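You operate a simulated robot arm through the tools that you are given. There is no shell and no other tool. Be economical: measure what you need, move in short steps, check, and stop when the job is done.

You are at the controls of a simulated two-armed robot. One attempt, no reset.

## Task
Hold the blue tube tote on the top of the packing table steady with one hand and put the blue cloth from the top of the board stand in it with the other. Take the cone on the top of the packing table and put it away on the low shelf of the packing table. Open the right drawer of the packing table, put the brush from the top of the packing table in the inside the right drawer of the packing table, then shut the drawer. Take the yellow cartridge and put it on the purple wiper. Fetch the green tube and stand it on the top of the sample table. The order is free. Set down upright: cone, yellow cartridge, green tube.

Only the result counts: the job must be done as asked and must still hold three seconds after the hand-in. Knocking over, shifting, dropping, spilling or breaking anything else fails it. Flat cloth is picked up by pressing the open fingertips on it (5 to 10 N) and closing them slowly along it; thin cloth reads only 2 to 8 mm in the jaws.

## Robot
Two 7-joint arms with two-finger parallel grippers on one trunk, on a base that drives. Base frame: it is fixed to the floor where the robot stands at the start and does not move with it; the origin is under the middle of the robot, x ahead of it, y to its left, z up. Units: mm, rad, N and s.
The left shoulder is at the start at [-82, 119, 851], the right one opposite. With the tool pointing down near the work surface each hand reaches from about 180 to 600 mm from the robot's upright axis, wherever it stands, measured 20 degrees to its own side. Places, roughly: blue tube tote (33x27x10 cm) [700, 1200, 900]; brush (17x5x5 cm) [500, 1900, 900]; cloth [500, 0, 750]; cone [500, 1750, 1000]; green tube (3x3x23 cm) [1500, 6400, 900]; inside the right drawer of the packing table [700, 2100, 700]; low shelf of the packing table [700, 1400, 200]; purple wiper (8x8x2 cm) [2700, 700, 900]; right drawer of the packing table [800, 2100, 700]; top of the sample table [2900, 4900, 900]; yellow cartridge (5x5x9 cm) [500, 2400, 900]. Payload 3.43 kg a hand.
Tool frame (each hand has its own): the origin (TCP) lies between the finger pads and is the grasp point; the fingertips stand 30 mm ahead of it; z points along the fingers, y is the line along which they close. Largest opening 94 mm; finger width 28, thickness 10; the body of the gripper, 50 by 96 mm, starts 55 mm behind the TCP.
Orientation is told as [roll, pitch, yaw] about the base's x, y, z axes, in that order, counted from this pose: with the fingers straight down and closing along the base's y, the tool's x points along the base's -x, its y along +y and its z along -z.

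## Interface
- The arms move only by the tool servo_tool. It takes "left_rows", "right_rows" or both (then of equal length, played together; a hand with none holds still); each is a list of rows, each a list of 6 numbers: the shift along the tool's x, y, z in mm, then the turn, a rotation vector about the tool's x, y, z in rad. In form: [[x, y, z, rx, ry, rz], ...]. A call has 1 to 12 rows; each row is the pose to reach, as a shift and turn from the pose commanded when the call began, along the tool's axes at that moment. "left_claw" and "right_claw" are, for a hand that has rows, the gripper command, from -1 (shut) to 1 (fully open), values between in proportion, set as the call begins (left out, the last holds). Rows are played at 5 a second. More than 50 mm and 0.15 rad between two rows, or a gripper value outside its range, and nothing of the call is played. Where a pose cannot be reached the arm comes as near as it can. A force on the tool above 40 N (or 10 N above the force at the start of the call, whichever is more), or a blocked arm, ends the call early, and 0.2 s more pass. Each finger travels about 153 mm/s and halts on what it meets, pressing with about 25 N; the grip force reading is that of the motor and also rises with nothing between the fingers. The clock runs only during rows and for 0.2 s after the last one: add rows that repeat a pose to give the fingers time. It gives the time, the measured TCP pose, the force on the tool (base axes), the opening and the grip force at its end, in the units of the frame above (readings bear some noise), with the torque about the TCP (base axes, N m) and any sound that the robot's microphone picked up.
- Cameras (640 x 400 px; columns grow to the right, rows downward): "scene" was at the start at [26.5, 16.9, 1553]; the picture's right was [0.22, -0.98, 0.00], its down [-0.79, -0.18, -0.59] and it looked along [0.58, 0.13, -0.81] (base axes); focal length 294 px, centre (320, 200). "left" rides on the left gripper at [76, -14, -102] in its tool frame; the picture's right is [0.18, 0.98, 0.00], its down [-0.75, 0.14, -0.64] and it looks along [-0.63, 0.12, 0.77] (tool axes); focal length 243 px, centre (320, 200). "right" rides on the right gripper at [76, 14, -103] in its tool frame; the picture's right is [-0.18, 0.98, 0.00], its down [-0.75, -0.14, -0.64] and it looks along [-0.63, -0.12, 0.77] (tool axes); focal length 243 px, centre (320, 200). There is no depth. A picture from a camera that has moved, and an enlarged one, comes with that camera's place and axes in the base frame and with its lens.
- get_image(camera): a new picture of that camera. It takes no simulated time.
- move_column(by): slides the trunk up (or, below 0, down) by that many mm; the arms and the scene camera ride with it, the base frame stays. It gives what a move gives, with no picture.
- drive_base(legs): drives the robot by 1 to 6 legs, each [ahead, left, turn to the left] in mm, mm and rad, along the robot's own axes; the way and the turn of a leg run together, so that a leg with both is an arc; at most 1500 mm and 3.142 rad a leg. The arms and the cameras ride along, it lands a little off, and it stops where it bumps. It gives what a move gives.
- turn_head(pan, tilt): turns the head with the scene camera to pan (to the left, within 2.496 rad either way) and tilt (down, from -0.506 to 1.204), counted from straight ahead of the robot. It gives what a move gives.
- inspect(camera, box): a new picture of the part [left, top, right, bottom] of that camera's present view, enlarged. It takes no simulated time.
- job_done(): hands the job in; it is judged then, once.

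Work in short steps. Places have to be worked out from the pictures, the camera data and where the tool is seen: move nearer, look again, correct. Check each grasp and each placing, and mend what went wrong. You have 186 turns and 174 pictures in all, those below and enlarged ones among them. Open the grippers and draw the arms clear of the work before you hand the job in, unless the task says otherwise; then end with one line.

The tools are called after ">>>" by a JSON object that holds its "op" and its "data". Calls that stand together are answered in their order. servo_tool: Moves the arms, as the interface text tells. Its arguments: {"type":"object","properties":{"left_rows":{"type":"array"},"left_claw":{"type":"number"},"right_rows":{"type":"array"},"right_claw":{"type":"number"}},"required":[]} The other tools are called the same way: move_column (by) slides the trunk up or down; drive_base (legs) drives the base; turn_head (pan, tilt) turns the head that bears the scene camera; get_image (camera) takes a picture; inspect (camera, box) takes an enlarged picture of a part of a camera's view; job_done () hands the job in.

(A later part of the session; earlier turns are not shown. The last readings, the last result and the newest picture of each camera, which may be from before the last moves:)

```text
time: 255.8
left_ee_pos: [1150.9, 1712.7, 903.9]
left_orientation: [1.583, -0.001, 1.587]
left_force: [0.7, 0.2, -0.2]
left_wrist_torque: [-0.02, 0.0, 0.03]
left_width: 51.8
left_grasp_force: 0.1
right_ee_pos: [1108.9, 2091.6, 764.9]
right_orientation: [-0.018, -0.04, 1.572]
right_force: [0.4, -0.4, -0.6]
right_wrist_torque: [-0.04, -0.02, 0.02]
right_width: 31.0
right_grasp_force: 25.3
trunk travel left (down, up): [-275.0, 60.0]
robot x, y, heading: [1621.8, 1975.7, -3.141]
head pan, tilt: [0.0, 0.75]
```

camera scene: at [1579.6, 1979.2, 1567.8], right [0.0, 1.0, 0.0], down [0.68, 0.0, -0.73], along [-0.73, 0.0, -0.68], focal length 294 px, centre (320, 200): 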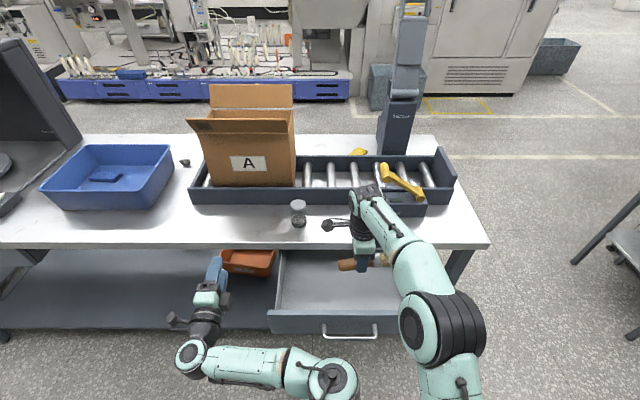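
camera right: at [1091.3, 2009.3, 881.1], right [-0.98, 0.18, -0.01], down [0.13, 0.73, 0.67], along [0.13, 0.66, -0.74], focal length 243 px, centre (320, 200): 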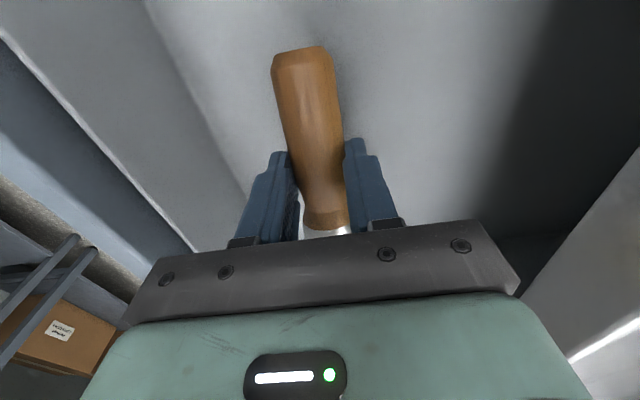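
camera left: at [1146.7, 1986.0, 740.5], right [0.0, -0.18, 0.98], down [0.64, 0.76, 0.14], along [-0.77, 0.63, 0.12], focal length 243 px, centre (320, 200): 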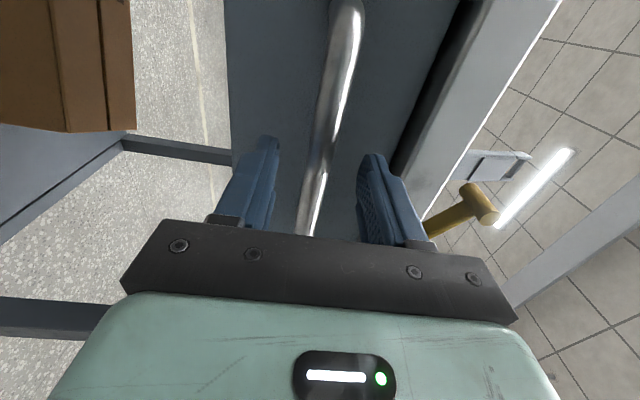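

>>> {"op": "servo_tool", "data": {"right_rows": [[0, 0, 4, 0, 0, 0], [0, 0, 8, 0, 0, 0], [0, 0, 11, 0, 0, 0], [0, 0, 14, 0, 0, 0]]}}

>>> {"op": "get_image", "data": {"camera": "right"}}

```text
time: 256.8
left_ee_pos: [1151.1, 1712.7, 905.7]
left_orientation: [1.586, 0.0, 1.588]
left_force: [-0.5, -0.3, 0.4]
left_wrist_torque: [0.04, 0.03, 0.02]
left_width: 51.8
left_grasp_force: 0.1
right_ee_pos: [1108.1, 2092.4, 751.7]
right_orientation: [-0.012, -0.04, 1.572]
right_force: [-1.6, 4.2, 13.8]
right_wrist_torque: [-0.53, 0.05, -0.04]
right_width: 31.4
right_grasp_force: 25.3
trunk travel left (down, up): [-275.0, 60.0]
robot x, y, heading: [1617.3, 1977.6, -3.137]
head pan, tilt: [0.0, 0.75]
```

```text
67 pictures are left
camera right: at [1091.6, 2012.4, 850.9], right [-0.98, 0.18, 0.0], down [0.13, 0.73, 0.67], along [0.13, 0.66, -0.74], focal length 243 px, centre (320, 200)
```

right: 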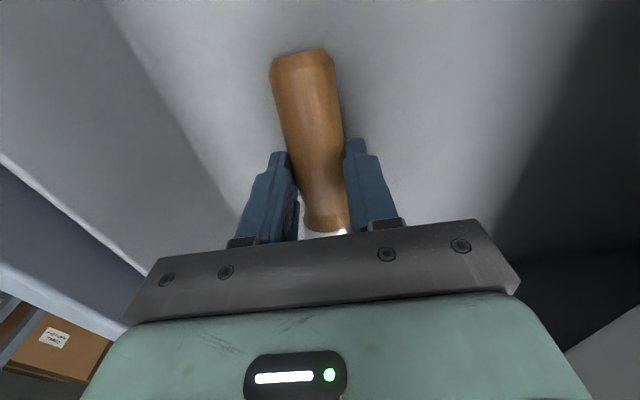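

Contact. I open and lift straight out, then pull the right hand back.

>>> {"op": "servo_tool", "data": {"right_rows": [[0, 0, 0, 0, 0, 0], [0, 0, 0, 0, 0, 0]], "right_claw": 0.3}}

>>> {"op": "servo_tool", "data": {"right_rows": [[0, 0, -30, 0, 0, 0], [0, 0, -70, 0, 0, 0], [0, 0, -110, 0, 0, 0], [0, 0, -150, 0, 0, 0], [-10, -20, -190, 0, 0, 0], [-20, -60, -210, 0, 0, 0], [-30, -100, -225, 0, 0, 0], [-50, -140, -235, 0, 0, 0], [-70, -180, -245, 0, 0, 0], [-90, -220, -250, 0, 0, 0], [-105, -260, -255, 0, 0, 0]]}}

>>> {"op": "get_image", "data": {"camera": "scene"}}

```text
time: 257.4
left_ee_pos: [1151.8, 1714.5, 904.0]
left_orientation: [1.583, 0.0, 1.588]
left_force: [-0.3, 0.7, -0.3]
left_wrist_torque: [0.04, -0.02, -0.01]
left_width: 51.8
left_grasp_force: 0.1
right_ee_pos: [1108.5, 2092.2, 751.9]
right_orientation: [-0.018, -0.04, 1.573]
right_force: [0.0, -0.1, -0.3]
right_wrist_torque: [0.0, 0.0, -0.02]
right_width: 61.2
right_grasp_force: 0.1
trunk travel left (down, up): [-275.0, 60.0]
robot x, y, heading: [1619.4, 1973.3, -3.137]
head pan, tilt: [0.0, 0.75]
```

```text
time: 259.8
left_ee_pos: [1151.6, 1712.5, 903.6]
left_orientation: [1.586, 0.0, 1.587]
left_force: [-0.7, 1.1, 0.8]
left_wrist_torque: [-0.02, 0.01, 0.03]
left_width: 51.6
left_grasp_force: 0.1
right_ee_pos: [1366.8, 2188.1, 1013.4]
right_orientation: [-0.016, -0.041, 1.574]
right_force: [0.3, 0.8, -0.8]
right_wrist_torque: [0.0, 0.0, -0.02]
right_width: 61.2
right_grasp_force: 0.1
trunk travel left (down, up): [-275.0, 60.0]
robot x, y, heading: [1618.7, 1975.8, -3.136]
head pan, tilt: [0.0, 0.75]
```

```text
66 pictures are left
camera scene: at [1580.7, 1979.4, 1567.8], right [0.0, 1.0, 0.0], down [0.68, 0.0, -0.73], along [-0.73, 0.0, -0.68], focal length 294 px, centre (320, 200)
```

scene: 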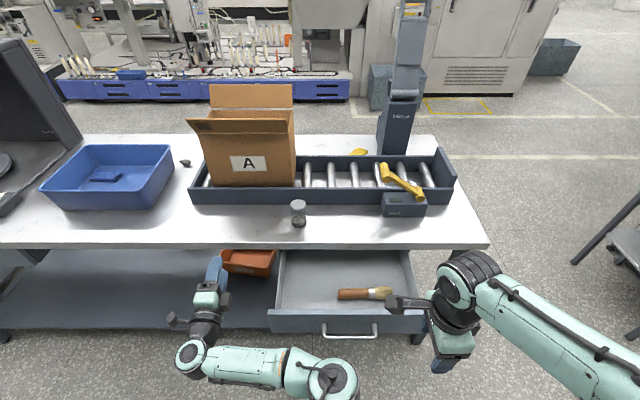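

The brush lies in the drawer. I close by pushing the handle with the right hand: rotate it 90° so its thin side faces the table lip, and position it in front of the bar.

>>> {"op": "servo_tool", "data": {"right_rows": [[10, -5, 0, 0, 0, -0.14], [20, -5, 0, 0, 0, -0.28], [35, -5, 10, 0, 0, -0.42], [50, -5, 20, 0, 0, -0.56], [65, -5, 30, 0, 0, -0.7], [80, -5, 40, 0, 0, -0.84], [95, -5, 50, 0, 0, -0.98], [110, -5, 60, 0, 0, -1.12], [120, -5, 70, 0, 0, -1.26], [127, -5, 80, 0, 0, -1.4], [127, -5, 90, 0, 0, -1.54], [127, -5, 100, 0, 0, -1.57]], "right_claw": -1}}

>>> {"op": "drive_base", "data": {"legs": [[35, 0, 0]]}}

>>> {"op": "get_image", "data": {"camera": "right"}}

>>> {"op": "get_image", "data": {"camera": "scene"}}

```text
time: 262.1
left_ee_pos: [1152.6, 1711.3, 900.9]
left_orientation: [1.578, 0.004, 1.59]
left_force: [-0.4, -0.6, 0.0]
left_wrist_torque: [0.0, 0.03, -0.01]
left_width: 51.5
left_grasp_force: 0.1
right_ee_pos: [1365.7, 2062.7, 930.4]
right_orientation: [-0.035, -0.001, 3.032]
right_force: [-0.3, 1.0, 2.4]
right_wrist_torque: [-0.18, -0.11, 0.01]
right_width: 0.0
right_grasp_force: 25.1
trunk travel left (down, up): [-275.0, 60.0]
robot x, y, heading: [1621.4, 1978.2, -3.139]
head pan, tilt: [0.0, 0.75]
stopped in row 11 (right hand): the force on the tool passed its limit at 51 N (the readings are from after the stop); the commanded pose is now the measured one
```

```text
time: 263.0
left_ee_pos: [1119.2, 1711.6, 901.3]
left_orientation: [1.576, 0.003, 1.59]
left_force: [-0.3, -0.1, 0.7]
left_wrist_torque: [-0.04, 0.01, 0.0]
left_width: 51.7
left_grasp_force: 0.1
right_ee_pos: [1333.6, 2063.2, 929.3]
right_orientation: [-0.034, 0.0, 3.034]
right_force: [-0.7, 2.6, 7.1]
right_wrist_torque: [-0.25, -0.27, 0.04]
right_width: 0.0
right_grasp_force: 25.4
trunk travel left (down, up): [-275.0, 60.0]
robot x, y, heading: [1587.0, 1978.1, -3.141]
head pan, tilt: [0.0, 0.75]
```

```text
65 pictures are left
camera right: at [1406.1, 2036.8, 1031.1], right [-0.29, -0.96, -0.03], down [-0.74, 0.2, 0.65], along [-0.61, 0.21, -0.76], focal length 243 px, centre (320, 200)
```

right: 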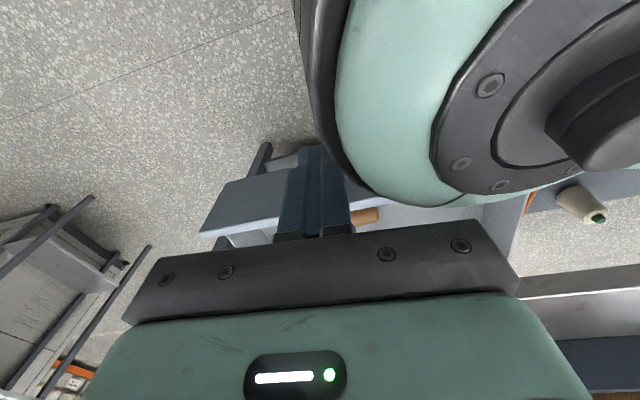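

```text
64 pictures are left
camera scene: at [1544.8, 1978.8, 1567.7], right [0.0, 1.0, 0.0], down [0.68, 0.0, -0.73], along [-0.73, 0.0, -0.68], focal length 294 px, centre (320, 200)
```

scene: 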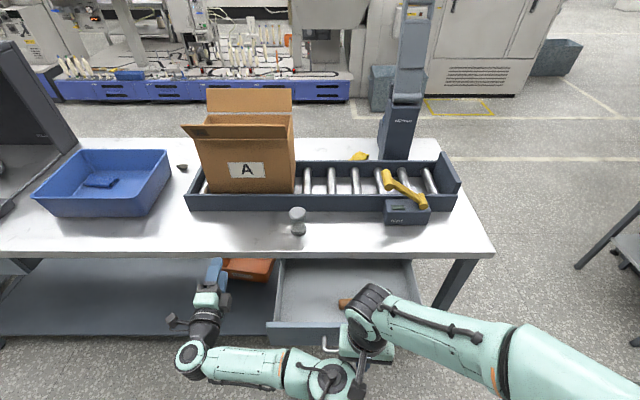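

The left elbow is in the way of the right hand. I move the right hand up and aside first, then unwind the left arm to its normal pose.

>>> {"op": "servo_tool", "data": {"right_rows": [[0, -30, -15, 0, 0, 0], [0, -70, -30, 0, 0, 0], [0, -110, -45, 0, 0, -0.05], [0, -150, -60, 0, 0, -0.1]]}}

>>> {"op": "servo_tool", "data": {"left_rows": [[0, 0, 0, 0, 0, -0.14], [0, 0, 0, 0, 0, -0.28], [0, 0, 0, 0, 0, -0.42], [0, 0, 0, 0, 0, -0.56], [0, 0, 0, 0, 0, -0.7], [0, 0, 0, 0, 0, -0.84], [0, 0, 0, 0, 0, -0.98], [0, 0, 0, 0, 0, -1.12], [0, 0, 0, 0, 0, -1.26], [0, 0, 0, 0, 0, -1.4], [0, 0, 0, 0, 0, -1.54], [0, 0, 0, 0, 0, -1.57]]}}

>>> {"op": "get_image", "data": {"camera": "scene"}}

```text
time: 264.0
left_ee_pos: [1119.4, 1711.9, 901.5]
left_orientation: [1.578, 0.003, 1.59]
left_force: [1.2, 0.4, -0.4]
left_wrist_torque: [-0.01, 0.0, -0.02]
left_width: 51.8
left_grasp_force: 0.0
right_ee_pos: [1350.3, 2210.3, 993.9]
right_orientation: [-0.033, 0.002, 3.137]
right_force: [0.5, -0.4, -0.1]
right_wrist_torque: [0.04, -0.03, 0.01]
right_width: 0.0
right_grasp_force: 25.4
trunk travel left (down, up): [-275.0, 60.0]
robot x, y, heading: [1586.0, 1975.3, -3.141]
head pan, tilt: [0.0, 0.75]
```

```text
time: 266.2
left_ee_pos: [1118.1, 1812.9, 892.6]
left_orientation: [1.545, -1.33, 1.736]
left_force: [-0.6, -14.0, -2.4]
left_wrist_torque: [-1.24, 0.34, -1.29]
left_width: 51.6
left_grasp_force: 0.2
left hand out of reach, approached as far as the arm can: row 1, 2, 3, 4, 5, 6, 7, 8, 9, 10, 11
right_ee_pos: [1350.1, 2210.0, 993.8]
right_orientation: [-0.034, 0.001, 3.137]
right_force: [0.6, 0.6, 0.1]
right_wrist_torque: [-0.08, 0.0, 0.01]
right_width: 0.0
right_grasp_force: 25.1
trunk travel left (down, up): [-275.0, 60.0]
robot x, y, heading: [1584.5, 1976.9, -3.135]
head pan, tilt: [0.0, 0.75]
stopped in row 11 (left hand): the force on the tool passed its limit at 70 N (the readings are from after the stop); the commanded pose is now the measured one
```

```text
63 pictures are left
camera scene: at [1546.1, 1979.0, 1567.9], right [-0.01, 1.0, 0.0], down [0.68, 0.0, -0.73], along [-0.73, 0.0, -0.68], focal length 294 px, centre (320, 200)
```

scene: 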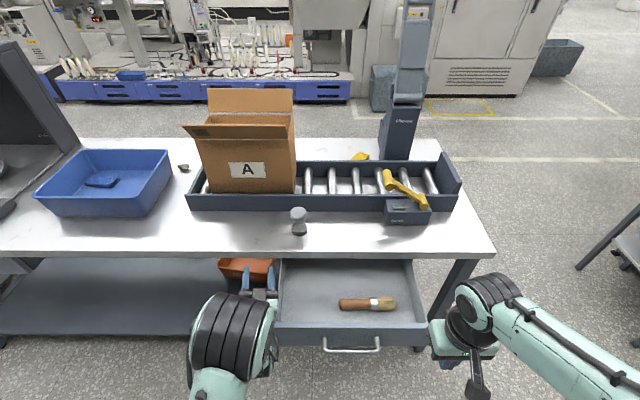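

The left wrist touches the drawer's corner region. I lift it up and to its left, then pitch back down.

>>> {"op": "servo_tool", "data": {"left_rows": [[-10, 20, -5, 0, 0, 0], [-30, 50, -10, 0, 0, 0], [-60, 80, -15, 0, 0, 0], [-90, 110, -20, 0, 0, 0], [-110, 130, -30, 0, 0, 0]]}}

>>> {"op": "get_image", "data": {"camera": "scene"}}

```text
time: 267.4
left_ee_pos: [1152.0, 1810.3, 1010.7]
left_orientation: [1.572, -1.336, 1.713]
left_force: [0.2, 1.5, 0.4]
left_wrist_torque: [-0.02, -0.01, 0.0]
left_width: 51.7
left_grasp_force: 0.1
left hand out of reach, approached as far as the arm can: row 1, 2, 3, 4, 5
right_ee_pos: [1348.7, 2209.3, 993.3]
right_orientation: [-0.034, 0.002, 3.137]
right_force: [0.2, 0.6, -0.4]
right_wrist_torque: [-0.04, 0.02, 0.0]
right_width: 0.0
right_grasp_force: 24.5
trunk travel left (down, up): [-275.0, 60.0]
robot x, y, heading: [1588.2, 1973.4, -3.139]
head pan, tilt: [0.0, 0.75]
```

```text
62 pictures are left
camera scene: at [1545.4, 1978.3, 1567.8], right [0.0, 1.0, 0.0], down [0.68, 0.0, -0.73], along [-0.73, 0.0, -0.68], focal length 294 px, centre (320, 200)
```

scene: 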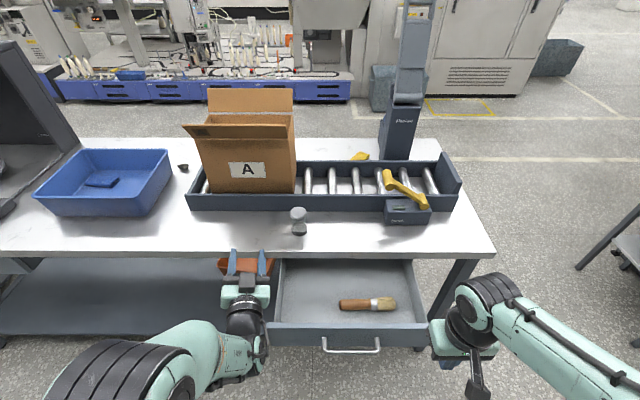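

The elbow is outside now. I pitch the left hand down again while drawing it back.

>>> {"op": "servo_tool", "data": {"left_rows": [[-5, 0, -15, 0, 0.13, 0], [-10, 0, -30, 0, 0.26, 0], [-15, 0, -45, 0, 0.39, 0], [-20, 0, -60, 0, 0.52, 0], [-25, 0, -75, 0, 0.65, 0], [-30, 0, -90, 0, 0.78, 0], [-35, 0, -105, 0, 0.91, 0], [-40, 0, -120, 0, 1.04, 0], [-45, 0, -135, 0, 1.17, 0], [-50, 0, -150, 0, 1.3, 0], [-55, 0, -160, 0, 1.34, 0]]}}

>>> {"op": "get_image", "data": {"camera": "scene"}}

```text
time: 269.8
left_ee_pos: [1309.3, 1843.6, 1063.3]
left_orientation: [0.24, -0.215, -3.064]
left_force: [-0.7, -0.5, -0.6]
left_wrist_torque: [0.02, 0.0, -0.01]
left_width: 51.6
left_grasp_force: 0.1
right_ee_pos: [1350.0, 2209.2, 993.5]
right_orientation: [-0.034, 0.003, 3.136]
right_force: [1.1, 0.5, 0.2]
right_wrist_torque: [0.01, -0.01, 0.03]
right_width: 0.0
right_grasp_force: 24.8
trunk travel left (down, up): [-275.0, 60.0]
robot x, y, heading: [1585.1, 1977.0, -3.135]
head pan, tilt: [0.0, 0.75]
```

```text
61 pictures are left
camera scene: at [1546.0, 1978.3, 1567.8], right [0.0, 1.0, 0.0], down [0.68, 0.0, -0.73], along [-0.73, 0.0, -0.68], focal length 294 px, centre (320, 200)
```

scene: 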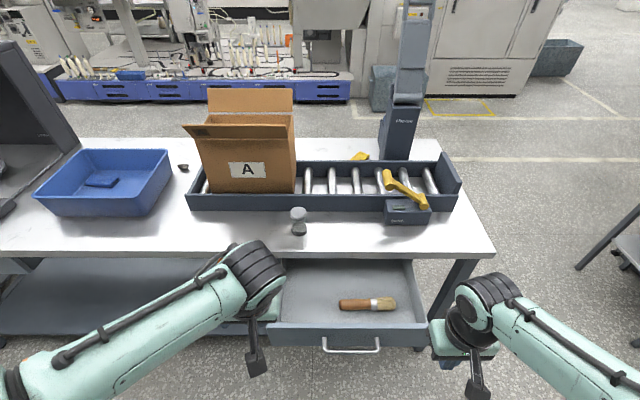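

Left arm is back in its normal pose. I level it and bring the closed right hand down in front of the handle bar.

>>> {"op": "servo_tool", "data": {"left_rows": [[10, 10, 0, 0.08, 0.07, 0.025], [20, 20, 0, 0.16, 0.14, 0.05], [30, 30, 0, 0.24, 0.215, 0.077], [30, 30, 0, 0.24, 0.215, 0.077], [30, 30, 0, 0.24, 0.215, 0.077], [30, 30, 0, 0.24, 0.215, 0.077], [30, 30, 0, 0.24, 0.215, 0.077], [30, 30, 0, 0.24, 0.215, 0.077], [30, 30, 0, 0.24, 0.215, 0.077]], "right_rows": [[-10, 35, 0, 0, 0, 0], [-25, 75, 0, 0, 0, 0], [-45, 115, 5, 0, 0, 0], [-58, 147, 20, 0, 0, 0], [-58, 147, 65, 0, 0, 0], [-58, 147, 110, 0, 0, 0], [-58, 147, 155, 0, 0, 0], [-58, 147, 195, 0, 0, 0], [-58, 147, 221, 0, 0, 0]]}}

>>> {"op": "get_image", "data": {"camera": "right"}}

>>> {"op": "inspect", "data": {"camera": "scene", "box": [240, 240, 480, 400]}}

```text
time: 271.8
left_ee_pos: [1341.4, 1814.6, 1063.7]
left_orientation: [0.003, 0.004, -3.114]
left_force: [-0.7, -0.1, 0.0]
left_wrist_torque: [0.0, 0.02, 0.04]
left_width: 51.6
left_grasp_force: 0.0
right_ee_pos: [1291.6, 2072.0, 766.7]
right_orientation: [-0.034, 0.002, 3.136]
right_force: [-0.6, -0.3, -0.4]
right_wrist_torque: [0.0, 0.02, 0.02]
right_width: 0.3
right_grasp_force: 24.8
trunk travel left (down, up): [-275.0, 60.0]
robot x, y, heading: [1585.4, 1979.1, -3.134]
head pan, tilt: [0.0, 0.75]
```

```text
60 pictures are left
camera right: at [1366.6, 2052.3, 868.2], right [-0.19, -0.98, -0.03], down [-0.75, 0.12, 0.64], along [-0.63, 0.15, -0.76], focal length 243 px, centre (320, 200)
```

right: 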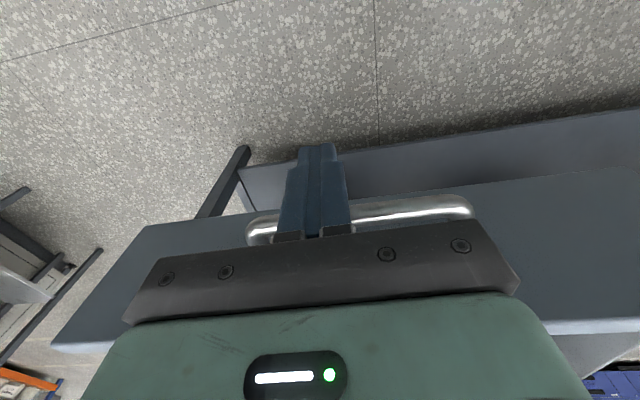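

```text
2.50 times, centred on (360, 320) of scene
camera zoom: at [1545.5, 1978.2, 1567.8], right [0.0, 1.0, 0.0], down [0.68, 0.0, -0.73], along [-0.73, 0.0, -0.68], focal length 736 px, centre (220, -100)
```

zoom: 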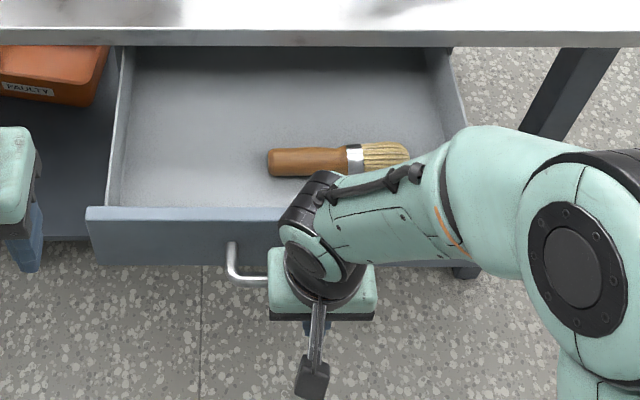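

The closed fingers are right in front of the bar. I push the drawer in steadily.

>>> {"op": "servo_tool", "data": {"right_rows": [[-20, 0, 0, 0, 0, 0], [-40, 0, 0, 0, 0, 0], [-60, 0, 0, 0, 0, 0], [-80, 0, 0, 0, 0, 0], [-100, 0, 0, 0, 0, 0], [-120, 0, 0, 0, 0, 0], [-140, 0, 0, 0, 0, 0], [-160, 0, 0, 0, 0, 0], [-180, 0, 0, 0, 0, 0], [-200, 0, 0, 0, 0, 0], [-218, 0, 0, 0, 0, 0], [-230, 0, 0, 0, 0, 0]]}}

>>> {"op": "get_image", "data": {"camera": "scene"}}

```text
time: 274.4
left_ee_pos: [1340.8, 1814.9, 1064.1]
left_orientation: [0.002, 0.003, -3.113]
left_force: [0.5, -0.4, -0.5]
left_wrist_torque: [-0.01, 0.01, 0.0]
left_width: 51.7
left_grasp_force: 0.1
right_ee_pos: [1061.0, 2071.5, 766.9]
right_orientation: [-0.031, 0.001, 3.137]
right_force: [-0.2, 0.2, -0.6]
right_wrist_torque: [-0.01, 0.03, -0.01]
right_width: 0.0
right_grasp_force: 25.8
trunk travel left (down, up): [-275.0, 60.0]
robot x, y, heading: [1585.8, 1977.1, -3.14]
head pan, tilt: [0.0, 0.75]
```

```text
58 pictures are left
camera scene: at [1545.5, 1978.4, 1567.8], right [0.0, 1.0, 0.0], down [0.68, 0.0, -0.73], along [-0.73, 0.0, -0.68], focal length 294 px, centre (320, 200)
```

scene: 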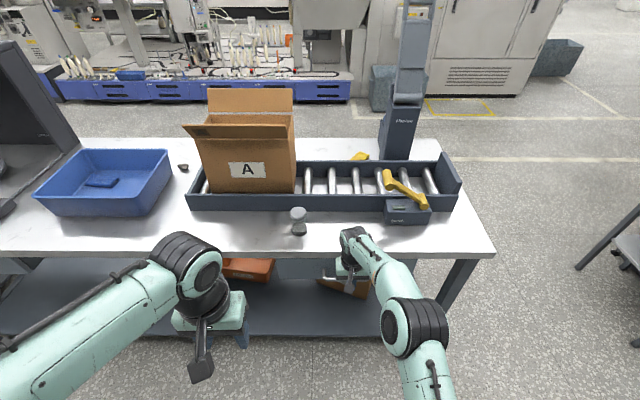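

Nearly shut, no resistance. I continue in small steps until it stops.

>>> {"op": "servo_tool", "data": {"right_rows": [[-5, 0, 0, 0, 0, 0], [-10, 0, 0, 0, 0, 0], [-14, 0, 0, 0, 0, 0], [-18, 0, 0, 0, 0, 0], [-21, 0, 0, 0, 0, 0]]}}

>>> {"op": "get_image", "data": {"camera": "right"}}

>>> {"op": "inspect", "data": {"camera": "scene", "box": [240, 220, 440, 340]}}

```text
time: 275.3
left_ee_pos: [1344.5, 1816.6, 1065.4]
left_orientation: [0.005, 0.0, -3.115]
left_force: [0.8, -0.4, -0.3]
left_wrist_torque: [0.02, 0.02, -0.01]
left_width: 51.7
left_grasp_force: 0.1
right_ee_pos: [1053.0, 2070.4, 767.4]
right_orientation: [-0.037, 0.015, 3.137]
right_force: [24.0, 2.8, 8.6]
right_wrist_torque: [-0.35, 2.35, 0.34]
right_width: 0.0
right_grasp_force: 24.5
trunk travel left (down, up): [-275.0, 60.0]
robot x, y, heading: [1583.3, 1976.4, -3.136]
head pan, tilt: [0.0, 0.75]
stopped in row 4 (right hand): the force on the tool passed its limit at 46 N (the readings are from after the stop); the commanded pose is now the measured one
```

```text
57 pictures are left
camera right: at [1127.0, 2052.2, 870.0], right [-0.19, -0.98, -0.04], down [-0.76, 0.12, 0.63], along [-0.62, 0.15, -0.77], focal length 243 px, centre (320, 200)
```

right: 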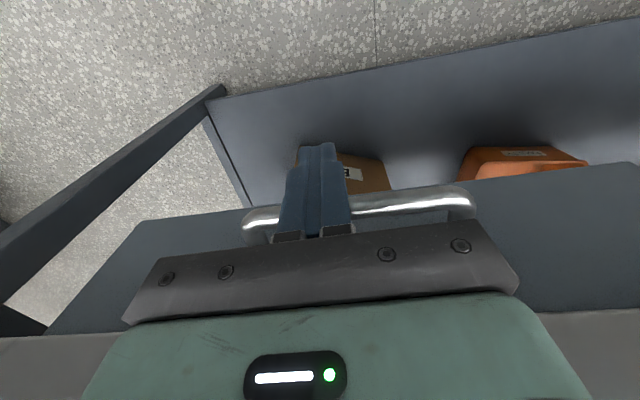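

```text
3.20 times, centred on (340, 280) of scene
camera zoom: at [1550.7, 1978.7, 1568.0], right [0.0, 1.0, 0.0], down [0.68, 0.0, -0.73], along [-0.73, 0.0, -0.68], focal length 942 px, centre (256, -56)
```

zoom: 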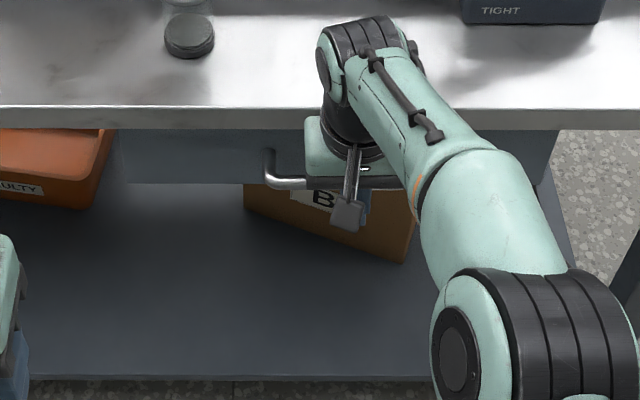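

It stopped firmly at TCP x≈1053, consistent with the original closed handle. I pull the hand back and check the drawer is flush.

>>> {"op": "servo_tool", "data": {"right_rows": [[15, 0, 0, 0, 0, 0], [50, 0, 0, 0, 0, 0], [90, -20, -20, 0, 0, 0], [130, -45, -50, 0, 0, 0], [170, -60, -85, 0, 0, 0], [205, -70, -120, 0, 0, 0], [235, -80, -155, 0, 0, 0], [250, -80, -195, 0, 0, 0], [250, -80, -235, 0, 0, 0]]}}

>>> {"op": "get_image", "data": {"camera": "scene"}}

>>> {"op": "inspect", "data": {"camera": "scene", "box": [240, 220, 440, 340]}}

```text
refused: row 4 steps farther than a row can; nothing moved
```

```text
55 pictures are left
camera scene: at [1550.7, 1978.7, 1568.0], right [0.0, 1.0, 0.0], down [0.68, 0.0, -0.73], along [-0.73, 0.0, -0.68], focal length 294 px, centre (320, 200)
```

scene: 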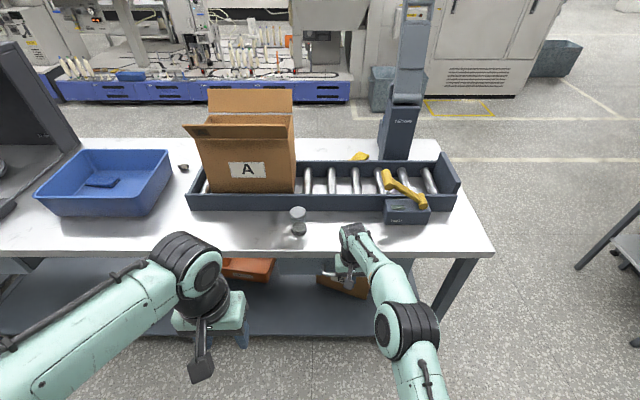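

```text
3.20 times, centred on (340, 280) of scene
camera zoom: at [1550.7, 1978.7, 1568.0], right [0.0, 1.0, 0.0], down [0.68, 0.0, -0.73], along [-0.73, 0.0, -0.68], focal length 942 px, centre (256, -56)
```

zoom: 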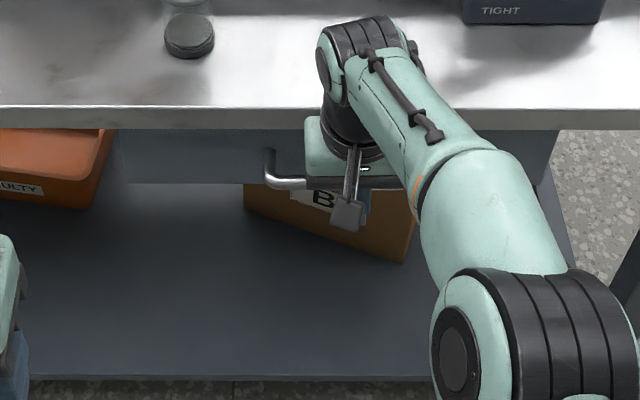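

A step was too long; I repeat the retreat with shorter steps.

>>> {"op": "servo_tool", "data": {"right_rows": [[15, 0, 0, 0, 0, 0], [50, 0, 0, 0, 0, 0], [85, -15, -15, 0, 0, 0], [115, -30, -40, 0, 0, 0], [145, -45, -65, 0, 0, 0], [170, -55, -95, 0, 0, 0], [195, -65, -125, 0, 0, 0], [215, -70, -160, 0, 0, 0], [235, -75, -195, 0, 0, 0], [245, -80, -235, 0, 0, 0]]}}

>>> {"op": "inspect", "data": {"camera": "scene", "box": [240, 220, 440, 340]}}

```text
time: 277.5
left_ee_pos: [1342.5, 1815.4, 1063.7]
left_orientation: [0.002, 0.004, -3.113]
left_force: [0.0, 0.2, 0.2]
left_wrist_torque: [-0.01, -0.01, 0.01]
left_width: 51.8
left_grasp_force: 0.0
right_ee_pos: [1293.8, 2141.7, 1008.4]
right_orientation: [-0.035, 0.015, 3.138]
right_force: [0.2, -0.4, -0.1]
right_wrist_torque: [0.0, -0.04, -0.04]
right_width: 0.0
right_grasp_force: 24.8
trunk travel left (down, up): [-275.0, 60.0]
robot x, y, heading: [1586.9, 1980.3, -3.139]
head pan, tilt: [0.0, 0.75]
```

```text
3.20 times, centred on (340, 280) of scene
camera zoom: at [1546.8, 1978.5, 1567.8], right [0.0, 1.0, 0.0], down [0.68, 0.0, -0.73], along [-0.73, 0.0, -0.68], focal length 942 px, centre (256, -56)
```

zoom: 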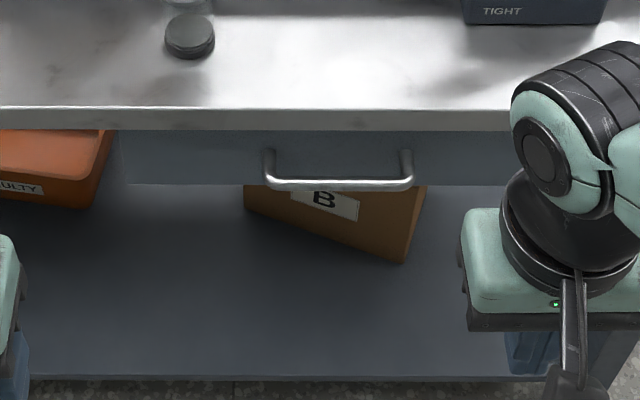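

The handle is back at x≈1026: drawer shut. Next, the green tube: I back away, turn to face +y and look down the aisle.

>>> {"op": "drive_base", "data": {"legs": [[-120, 0, 0], [0, 0, -1.571]]}}

>>> {"op": "turn_head", "data": {"pan": 0, "tilt": 0.3}}

>>> {"op": "get_image", "data": {"camera": "scene"}}

```text
time: 282.6
left_ee_pos: [1543.8, 2222.3, 1064.6]
left_orientation: [0.003, 0.004, 1.597]
left_force: [1.0, -0.2, 0.4]
left_wrist_torque: [-0.02, -0.03, 0.0]
left_width: 51.6
left_grasp_force: 0.1
right_ee_pos: [1871.4, 2271.9, 1008.4]
right_orientation: [-0.034, 0.014, 1.567]
right_force: [-0.6, -0.2, -0.2]
right_wrist_torque: [-0.02, -0.01, 0.01]
right_width: 0.1
right_grasp_force: 25.2
trunk travel left (down, up): [-275.0, 60.0]
robot x, y, heading: [1708.3, 1978.2, 1.576]
head pan, tilt: [0.0, 0.75]
```

```text
time: 283.5
left_ee_pos: [1542.4, 2222.0, 1064.6]
left_orientation: [0.003, 0.004, 1.595]
left_force: [0.3, 0.9, -0.2]
left_wrist_torque: [0.0, 0.0, 0.0]
left_width: 51.7
left_grasp_force: 0.1
right_ee_pos: [1869.5, 2273.3, 1008.2]
right_orientation: [-0.034, 0.014, 1.565]
right_force: [-0.7, -0.8, -0.5]
right_wrist_torque: [0.01, 0.0, 0.0]
right_width: 0.0
right_grasp_force: 25.3
trunk travel left (down, up): [-275.0, 60.0]
robot x, y, heading: [1705.8, 1979.0, 1.572]
head pan, tilt: [0.0, 0.3]
```

```text
52 pictures are left
camera scene: at [1704.4, 2028.4, 1608.1], right [1.0, 0.0, 0.0], down [0.0, -0.3, -0.95], along [0.0, 0.95, -0.3], focal length 294 px, centre (320, 200)
```

scene: 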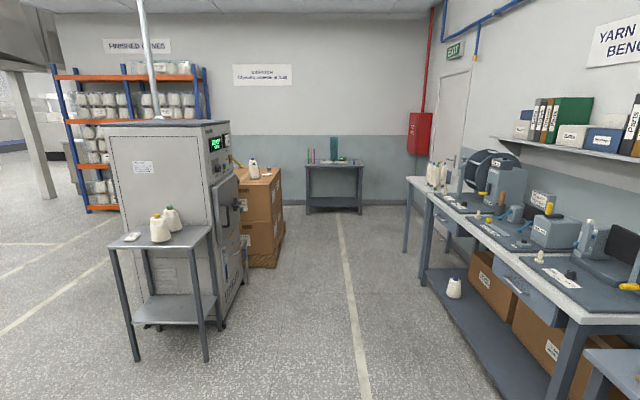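

The way is clear. I shift right a bit for pallet clearance and drive toward the far table with the green tube.

>>> {"op": "drive_base", "data": {"legs": [[0, -230, 0], [1500, 0, 0], [1500, 0, 0], [400, 0, 0]]}}

>>> {"op": "turn_head", "data": {"pan": 0.35, "tilt": 0.5}}

>>> {"op": "get_image", "data": {"camera": "scene"}}

```text
time: 302.1
left_ee_pos: [1705.0, 5587.3, 1063.9]
left_orientation: [0.003, 0.004, 1.618]
left_force: [0.3, -0.7, -0.1]
left_wrist_torque: [0.03, 0.05, 0.0]
left_width: 51.5
left_grasp_force: 0.1
right_ee_pos: [2029.4, 5645.1, 1007.3]
right_orientation: [-0.037, 0.015, 1.591]
right_force: [-0.5, -0.2, 0.0]
right_wrist_torque: [0.03, 0.0, 0.01]
right_width: 0.0
right_grasp_force: 25.4
trunk travel left (down, up): [-275.0, 60.0]
robot x, y, heading: [1871.7, 5346.4, 1.596]
head pan, tilt: [0.0, 0.3]
```

```text
time: 302.9
left_ee_pos: [1704.9, 5587.5, 1064.1]
left_orientation: [0.003, 0.003, 1.619]
left_force: [0.4, -0.4, -0.2]
left_wrist_torque: [-0.01, -0.01, -0.03]
left_width: 51.9
left_grasp_force: 0.1
right_ee_pos: [2029.4, 5644.3, 1008.9]
right_orientation: [-0.035, 0.014, 1.589]
right_force: [-0.3, 0.0, -0.8]
right_wrist_torque: [-0.01, 0.03, 0.01]
right_width: 0.2
right_grasp_force: 24.7
trunk travel left (down, up): [-275.0, 60.0]
robot x, y, heading: [1873.0, 5348.5, 1.601]
head pan, tilt: [0.351, 0.499]
```

```text
51 pictures are left
camera scene: at [1839.1, 5388.8, 1589.8], right [0.93, 0.37, 0.0], down [0.18, -0.44, -0.88], along [-0.32, 0.82, -0.48], focal length 294 px, centre (320, 200)
```

scene: 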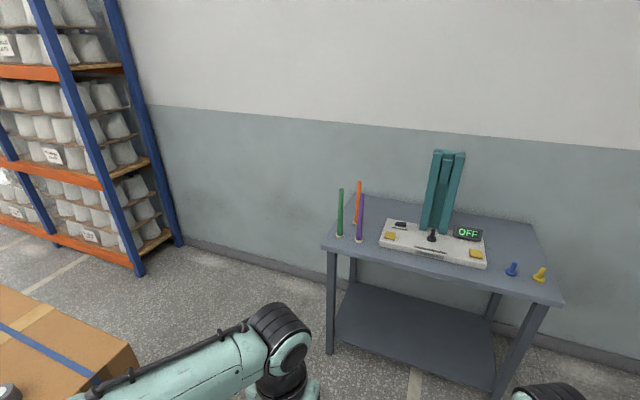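

The green tube stands near [1520,6430] at the table's front-left corner, with orange and purple ones next to it. I raise the trunk and hand, then approach.

>>> {"op": "move_column", "data": {"by": 60}}

>>> {"op": "drive_base", "data": {"legs": [[590, 0, -0.03], [0, 200, 0]]}}

>>> {"op": "servo_tool", "data": {"left_rows": [[0, 0, -30, 0, 0, 0.02], [0, 0, -60, 0, 0, 0.04], [0, 0, -80, 0, 0, 0.04]], "left_claw": 0.1}}

>>> {"op": "turn_head", "data": {"pan": 0.2, "tilt": 0.7}}

>>> {"op": "get_image", "data": {"camera": "scene"}}

>>> {"op": "get_image", "data": {"camera": "left"}}

```text
time: 303.9
left_ee_pos: [1703.2, 5587.4, 1124.4]
left_orientation: [0.004, 0.003, 1.62]
left_force: [-0.6, 0.1, -0.9]
left_wrist_torque: [0.02, 0.02, -0.03]
left_width: 51.6
left_grasp_force: 0.0
right_ee_pos: [2030.8, 5645.2, 1068.1]
right_orientation: [-0.035, 0.014, 1.591]
right_force: [0.4, -0.8, 0.5]
right_wrist_torque: [0.01, 0.05, 0.02]
right_width: 0.0
right_grasp_force: 24.8
trunk travel left (down, up): [-335.0, 0.0]
robot x, y, heading: [1871.1, 5346.7, 1.601]
head pan, tilt: [0.351, 0.499]
```

```text
time: 309.3
left_ee_pos: [1502.6, 6191.7, 1125.1]
left_orientation: [0.004, 0.004, 1.592]
left_force: [0.6, -0.4, 0.0]
left_wrist_torque: [-0.01, 0.0, 0.0]
left_width: 51.7
left_grasp_force: 0.1
right_ee_pos: [1829.6, 6239.6, 1068.2]
right_orientation: [-0.035, 0.013, 1.561]
right_force: [0.2, -0.8, -0.3]
right_wrist_torque: [0.04, -0.01, -0.03]
right_width: 0.0
right_grasp_force: 25.0
trunk travel left (down, up): [-335.0, 0.0]
robot x, y, heading: [1665.0, 5947.1, 1.573]
head pan, tilt: [0.351, 0.499]
```

```text
time: 310.1
left_ee_pos: [1502.5, 6191.7, 1204.0]
left_orientation: [0.003, 0.005, 1.552]
left_force: [1.1, 0.2, -0.3]
left_wrist_torque: [-0.02, -0.01, -0.06]
left_width: 51.8
left_grasp_force: 0.1
right_ee_pos: [1829.8, 6239.2, 1068.4]
right_orientation: [-0.036, 0.013, 1.56]
right_force: [-0.2, 0.3, -0.1]
right_wrist_torque: [0.01, -0.02, -0.02]
right_width: 0.1
right_grasp_force: 24.6
trunk travel left (down, up): [-335.0, 0.0]
robot x, y, heading: [1657.7, 5948.7, 1.571]
head pan, tilt: [0.351, 0.499]
```

```text
time: 310.8
left_ee_pos: [1502.5, 6190.7, 1205.0]
left_orientation: [0.004, 0.005, 1.552]
left_force: [0.0, -0.6, 0.4]
left_wrist_torque: [-0.01, 0.03, -0.02]
left_width: 51.1
left_grasp_force: 0.1
right_ee_pos: [1828.9, 6241.5, 1066.5]
right_orientation: [-0.036, 0.013, 1.561]
right_force: [-0.2, 0.0, -0.3]
right_wrist_torque: [-0.03, -0.02, 0.04]
right_width: 0.0
right_grasp_force: 24.9
trunk travel left (down, up): [-335.0, 0.0]
robot x, y, heading: [1662.0, 5948.7, 1.567]
head pan, tilt: [0.201, 0.7]
```

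```text
50 pictures are left
camera scene: at [1645.4, 5986.6, 1635.3], right [0.98, 0.2, 0.0], down [0.13, -0.63, -0.77], along [-0.15, 0.75, -0.64], focal length 294 px, centre (320, 200)
```

scene: 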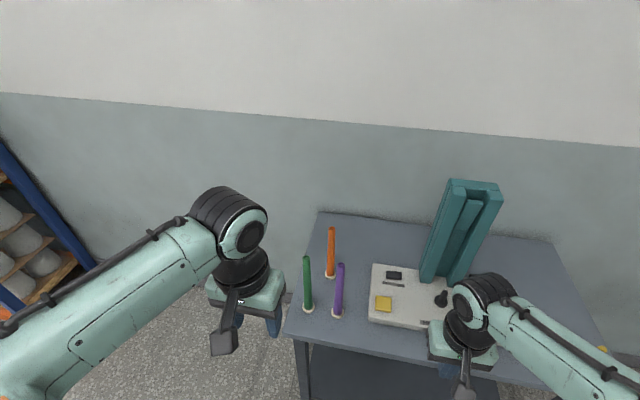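

```text
49 pictures are left
camera left: at [1516.9, 6116.3, 1306.6], right [-0.99, -0.16, 0.0], down [-0.12, 0.76, 0.64], along [-0.11, 0.63, -0.77], focal length 243 px, centre (320, 200)
```

left: 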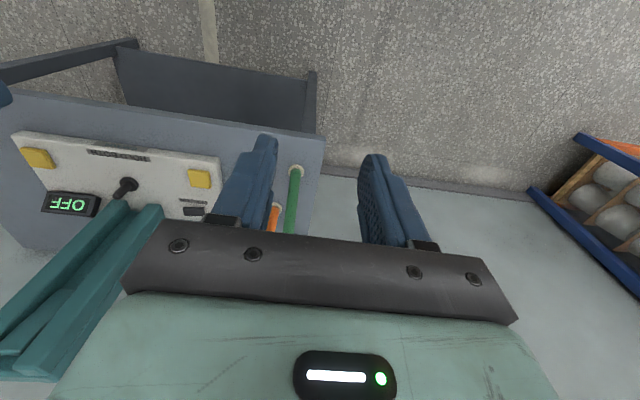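

The green tube's base is at [1517,6437,806] and its top is near z≈1045; purple is 91 mm to the right. I position the left hand above the green tube.

>>> {"op": "servo_tool", "data": {"left_rows": [[-45, -2, 5, 0, 0, 0], [-90, -4, 10, 0, 0, 0], [-135, -6, 15, 0, 0, 0], [-180, -8, 20, 0, 0, 0], [-220, -10, 30, 0, 0, 0], [-246, -11, 50, 0, 0, -0.02], [-246, -11, 85, 0, 0, -0.02], [-246, -11, 85, 0, 0, -0.02]]}}

>>> {"op": "get_image", "data": {"camera": "left"}}

>>> {"op": "inspect", "data": {"camera": "scene", "box": [220, 200, 420, 340]}}

```text
time: 312.6
left_ee_pos: [1517.5, 6438.6, 1118.3]
left_orientation: [0.004, 0.003, 1.57]
left_force: [-0.2, -0.5, -0.4]
left_wrist_torque: [-0.02, 0.02, 0.01]
left_width: 52.0
left_grasp_force: 0.0
right_ee_pos: [1829.0, 6241.0, 1066.9]
right_orientation: [-0.035, 0.014, 1.56]
right_force: [-0.8, 0.7, 0.9]
right_wrist_torque: [-0.03, -0.02, 0.0]
right_width: 0.1
right_grasp_force: 24.7
trunk travel left (down, up): [-335.0, 0.0]
robot x, y, heading: [1667.2, 5949.4, 1.567]
head pan, tilt: [0.201, 0.7]
```

```text
48 pictures are left
camera left: at [1532.9, 6363.1, 1220.7], right [-0.98, -0.18, 0.0], down [-0.14, 0.76, 0.64], along [-0.12, 0.63, -0.77], focal length 243 px, centre (320, 200)
```

left: 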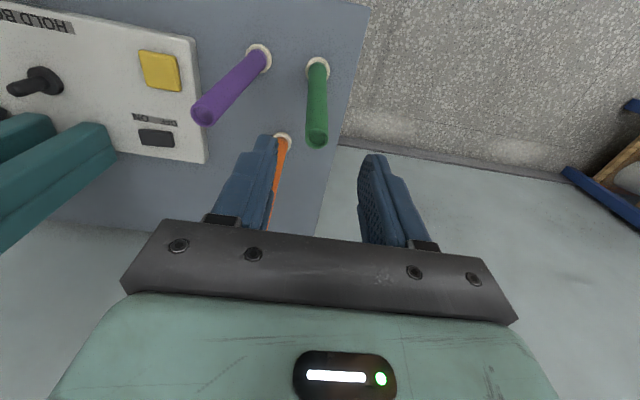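

```text
2.86 times, centred on (320, 270) of scene
camera zoom: at [1645.7, 5986.8, 1635.2], right [0.98, 0.2, 0.0], down [0.13, -0.63, -0.76], along [-0.15, 0.75, -0.64], focal length 841 px, centre (320, 0)
```

zoom: 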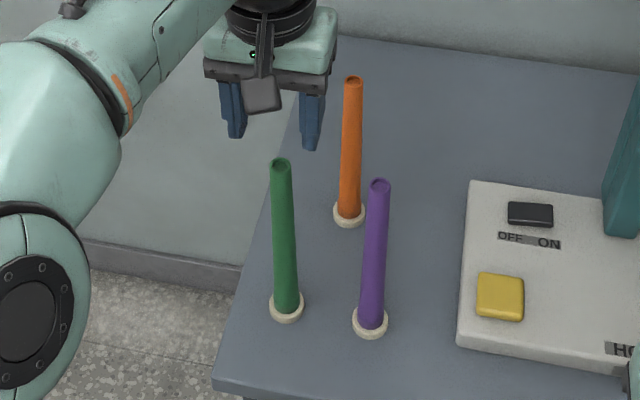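

The tube top is at [1520,6437,1062], with a foot ring at its base. I descend with the jaws bracketing it and close gently.

>>> {"op": "servo_tool", "data": {"left_rows": [[1, -3, 25, 0, 0, 0], [1, -3, 60, 0, 0, 0], [1, -3, 90, 0, 0, 0], [1, -3, 110, 0, 0, 0], [1, -3, 110, 0, 0, 0]]}}

>>> {"op": "get_image", "data": {"camera": "left"}}

```text
time: 313.8
left_ee_pos: [1519.1, 6438.0, 1008.0]
left_orientation: [0.004, 0.004, 1.573]
left_force: [-0.9, 0.1, -0.1]
left_wrist_torque: [-0.03, 0.0, -0.02]
left_width: 51.8
left_grasp_force: 0.0
right_ee_pos: [1829.9, 6240.6, 1067.1]
right_orientation: [-0.036, 0.014, 1.56]
right_force: [0.8, 0.9, -0.4]
right_wrist_torque: [0.03, 0.03, 0.01]
right_width: 0.1
right_grasp_force: 24.9
trunk travel left (down, up): [-335.0, 0.0]
robot x, y, heading: [1668.5, 5945.2, 1.567]
head pan, tilt: [0.201, 0.7]
```

```text
46 pictures are left
camera left: at [1535.4, 6362.6, 1110.2], right [-0.98, -0.18, 0.0], down [-0.14, 0.76, 0.64], along [-0.12, 0.63, -0.77], focal length 243 px, centre (320, 200)
```

left: 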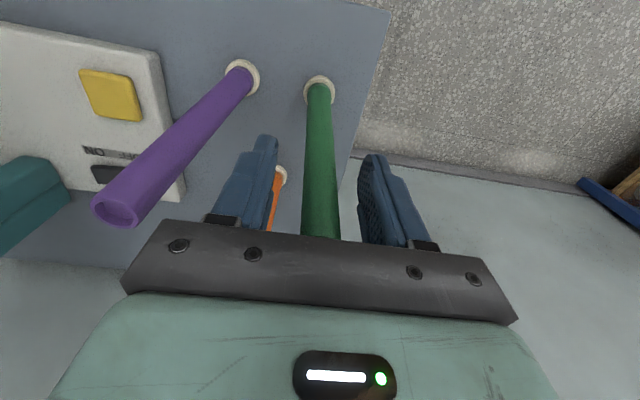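

The tube is centred between the fingers. I close in two stages and lift a little.

>>> {"op": "servo_tool", "data": {"left_rows": [[0, 0, -8, 0, 0, 0], [0, 0, -8, 0, 0, 0], [0, 0, -8, 0, 0, 0]], "left_claw": -0.4}}

>>> {"op": "servo_tool", "data": {"left_rows": [[0, 0, 0, 0, 0, 0], [0, 0, 0, 0, 0, 0], [0, 0, 0, 0, 0, 0]], "left_claw": -1}}

>>> {"op": "servo_tool", "data": {"left_rows": [[0, 0, -15, 0, 0, 0], [0, 0, -35, 0, 0, 0], [0, 0, -60, 0, 0, 0], [0, 0, -60, 0, 0, 0]]}}

>>> {"op": "get_image", "data": {"camera": "scene"}}

```text
time: 314.6
left_ee_pos: [1519.5, 6436.8, 1015.6]
left_orientation: [0.004, 0.001, 1.571]
left_force: [-0.5, 0.0, -0.8]
left_wrist_torque: [-0.01, 0.03, -0.01]
left_width: 28.4
left_grasp_force: 0.2
right_ee_pos: [1830.6, 6240.3, 1068.6]
right_orientation: [-0.035, 0.014, 1.561]
right_force: [-0.5, 0.3, 0.7]
right_wrist_torque: [0.01, -0.04, -0.02]
right_width: 0.0
right_grasp_force: 25.4
trunk travel left (down, up): [-335.0, 0.0]
robot x, y, heading: [1660.6, 5947.6, 1.566]
head pan, tilt: [0.201, 0.7]
```

```text
time: 315.4
left_ee_pos: [1519.7, 6436.4, 1016.3]
left_orientation: [0.004, 0.001, 1.57]
left_force: [-0.4, -0.3, 0.8]
left_wrist_torque: [0.04, 0.07, 0.01]
left_width: 22.9
left_grasp_force: 25.2
right_ee_pos: [1830.3, 6239.6, 1068.0]
right_orientation: [-0.034, 0.014, 1.56]
right_force: [0.5, 0.4, 0.8]
right_wrist_torque: [-0.01, 0.01, 0.0]
right_width: 0.0
right_grasp_force: 24.7
trunk travel left (down, up): [-335.0, 0.0]
robot x, y, heading: [1664.7, 5950.9, 1.562]
head pan, tilt: [0.201, 0.7]
```

```text
time: 316.4
left_ee_pos: [1521.9, 6436.9, 1077.6]
left_orientation: [0.004, 0.004, 1.571]
left_force: [0.5, -0.2, 0.4]
left_wrist_torque: [0.02, 0.0, -0.01]
left_width: 23.2
left_grasp_force: 25.0
right_ee_pos: [1830.0, 6239.9, 1067.0]
right_orientation: [-0.037, 0.015, 1.56]
right_force: [0.3, 0.2, -0.4]
right_wrist_torque: [0.02, 0.01, 0.01]
right_width: 0.0
right_grasp_force: 25.1
trunk travel left (down, up): [-335.0, 0.0]
robot x, y, heading: [1665.3, 5947.9, 1.571]
head pan, tilt: [0.201, 0.7]
```

```text
45 pictures are left
camera scene: at [1645.3, 5986.8, 1635.2], right [0.98, 0.2, 0.0], down [0.13, -0.63, -0.76], along [-0.15, 0.75, -0.64], focal length 294 px, centre (320, 200)
```

scene: 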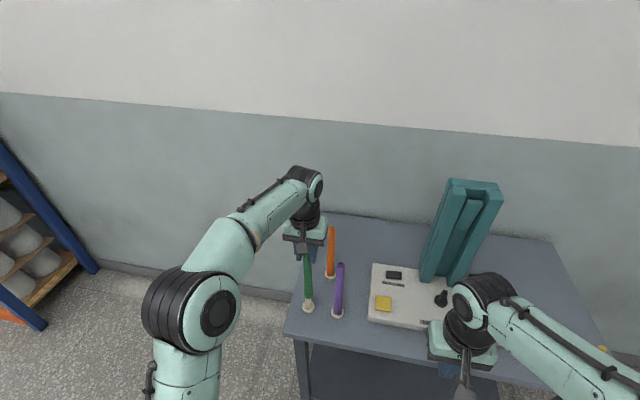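

I check whether the tube came up with the hand.

>>> {"op": "inspect", "data": {"camera": "scene", "box": [240, 210, 400, 330]}}

>>> {"op": "get_image", "data": {"camera": "left"}}

```text
3.33 times, centred on (320, 270) of scene
camera zoom: at [1645.3, 5986.8, 1635.2], right [0.98, 0.2, 0.0], down [0.13, -0.63, -0.76], along [-0.15, 0.75, -0.64], focal length 981 px, centre (320, -33)
```

zoom: 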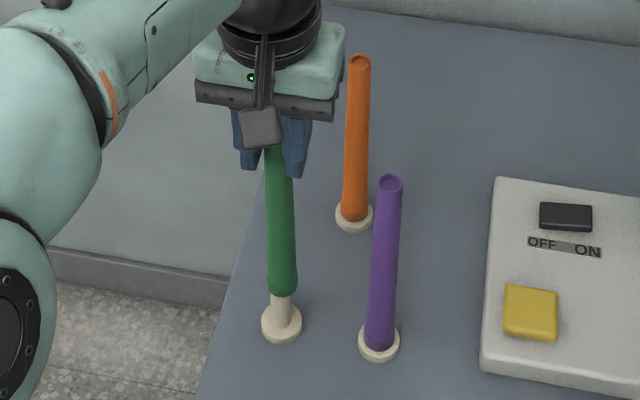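

```text
43 pictures are left
camera left: at [1536.9, 6361.8, 1179.8], right [-0.98, -0.18, 0.0], down [-0.14, 0.76, 0.64], along [-0.12, 0.63, -0.77], focal length 243 px, centre (320, 200)
```

left: 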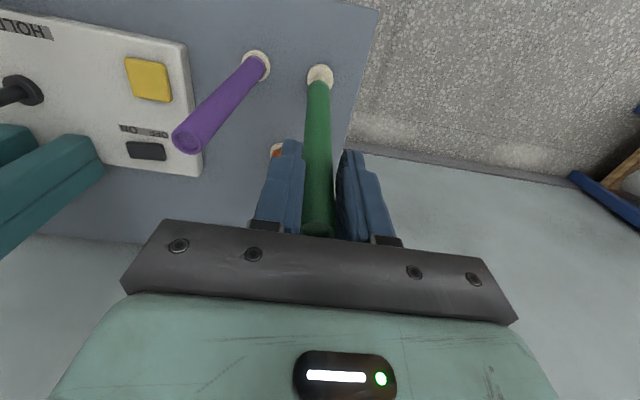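

The tube slides off a peg. I keep lifting straight up.

>>> {"op": "servo_tool", "data": {"left_rows": [[0, 0, -20, 0, 0, 0], [0, 0, -40, 0, 0, 0], [0, 0, -40, 0, 0, 0]]}}

>>> {"op": "inspect", "data": {"camera": "scene", "box": [240, 210, 400, 330]}}

```text
time: 317.2
left_ee_pos: [1520.3, 6437.7, 1118.0]
left_orientation: [0.003, 0.003, 1.572]
left_force: [0.8, 0.3, -0.6]
left_wrist_torque: [0.01, 0.02, 0.01]
left_width: 23.4
left_grasp_force: 25.5
right_ee_pos: [1829.4, 6239.6, 1067.8]
right_orientation: [-0.035, 0.013, 1.561]
right_force: [0.0, 0.3, 0.3]
right_wrist_torque: [0.01, 0.0, 0.01]
right_width: 0.2
right_grasp_force: 25.2
trunk travel left (down, up): [-335.0, 0.0]
robot x, y, heading: [1668.5, 5949.8, 1.564]
head pan, tilt: [0.201, 0.7]
```

```text
3.33 times, centred on (320, 270) of scene
camera zoom: at [1645.4, 5986.7, 1635.2], right [0.98, 0.2, 0.0], down [0.13, -0.63, -0.76], along [-0.15, 0.75, -0.64], focal length 981 px, centre (320, -33)
```

zoom: 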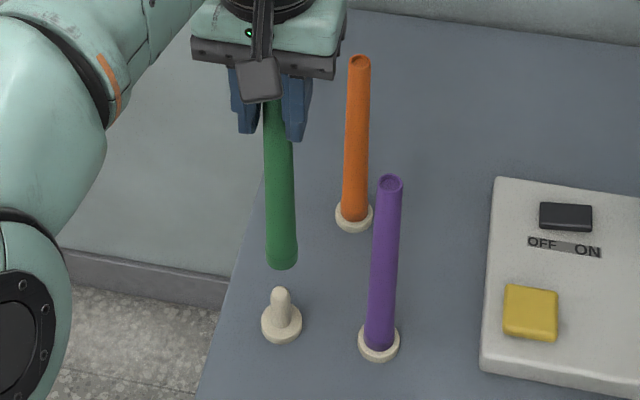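

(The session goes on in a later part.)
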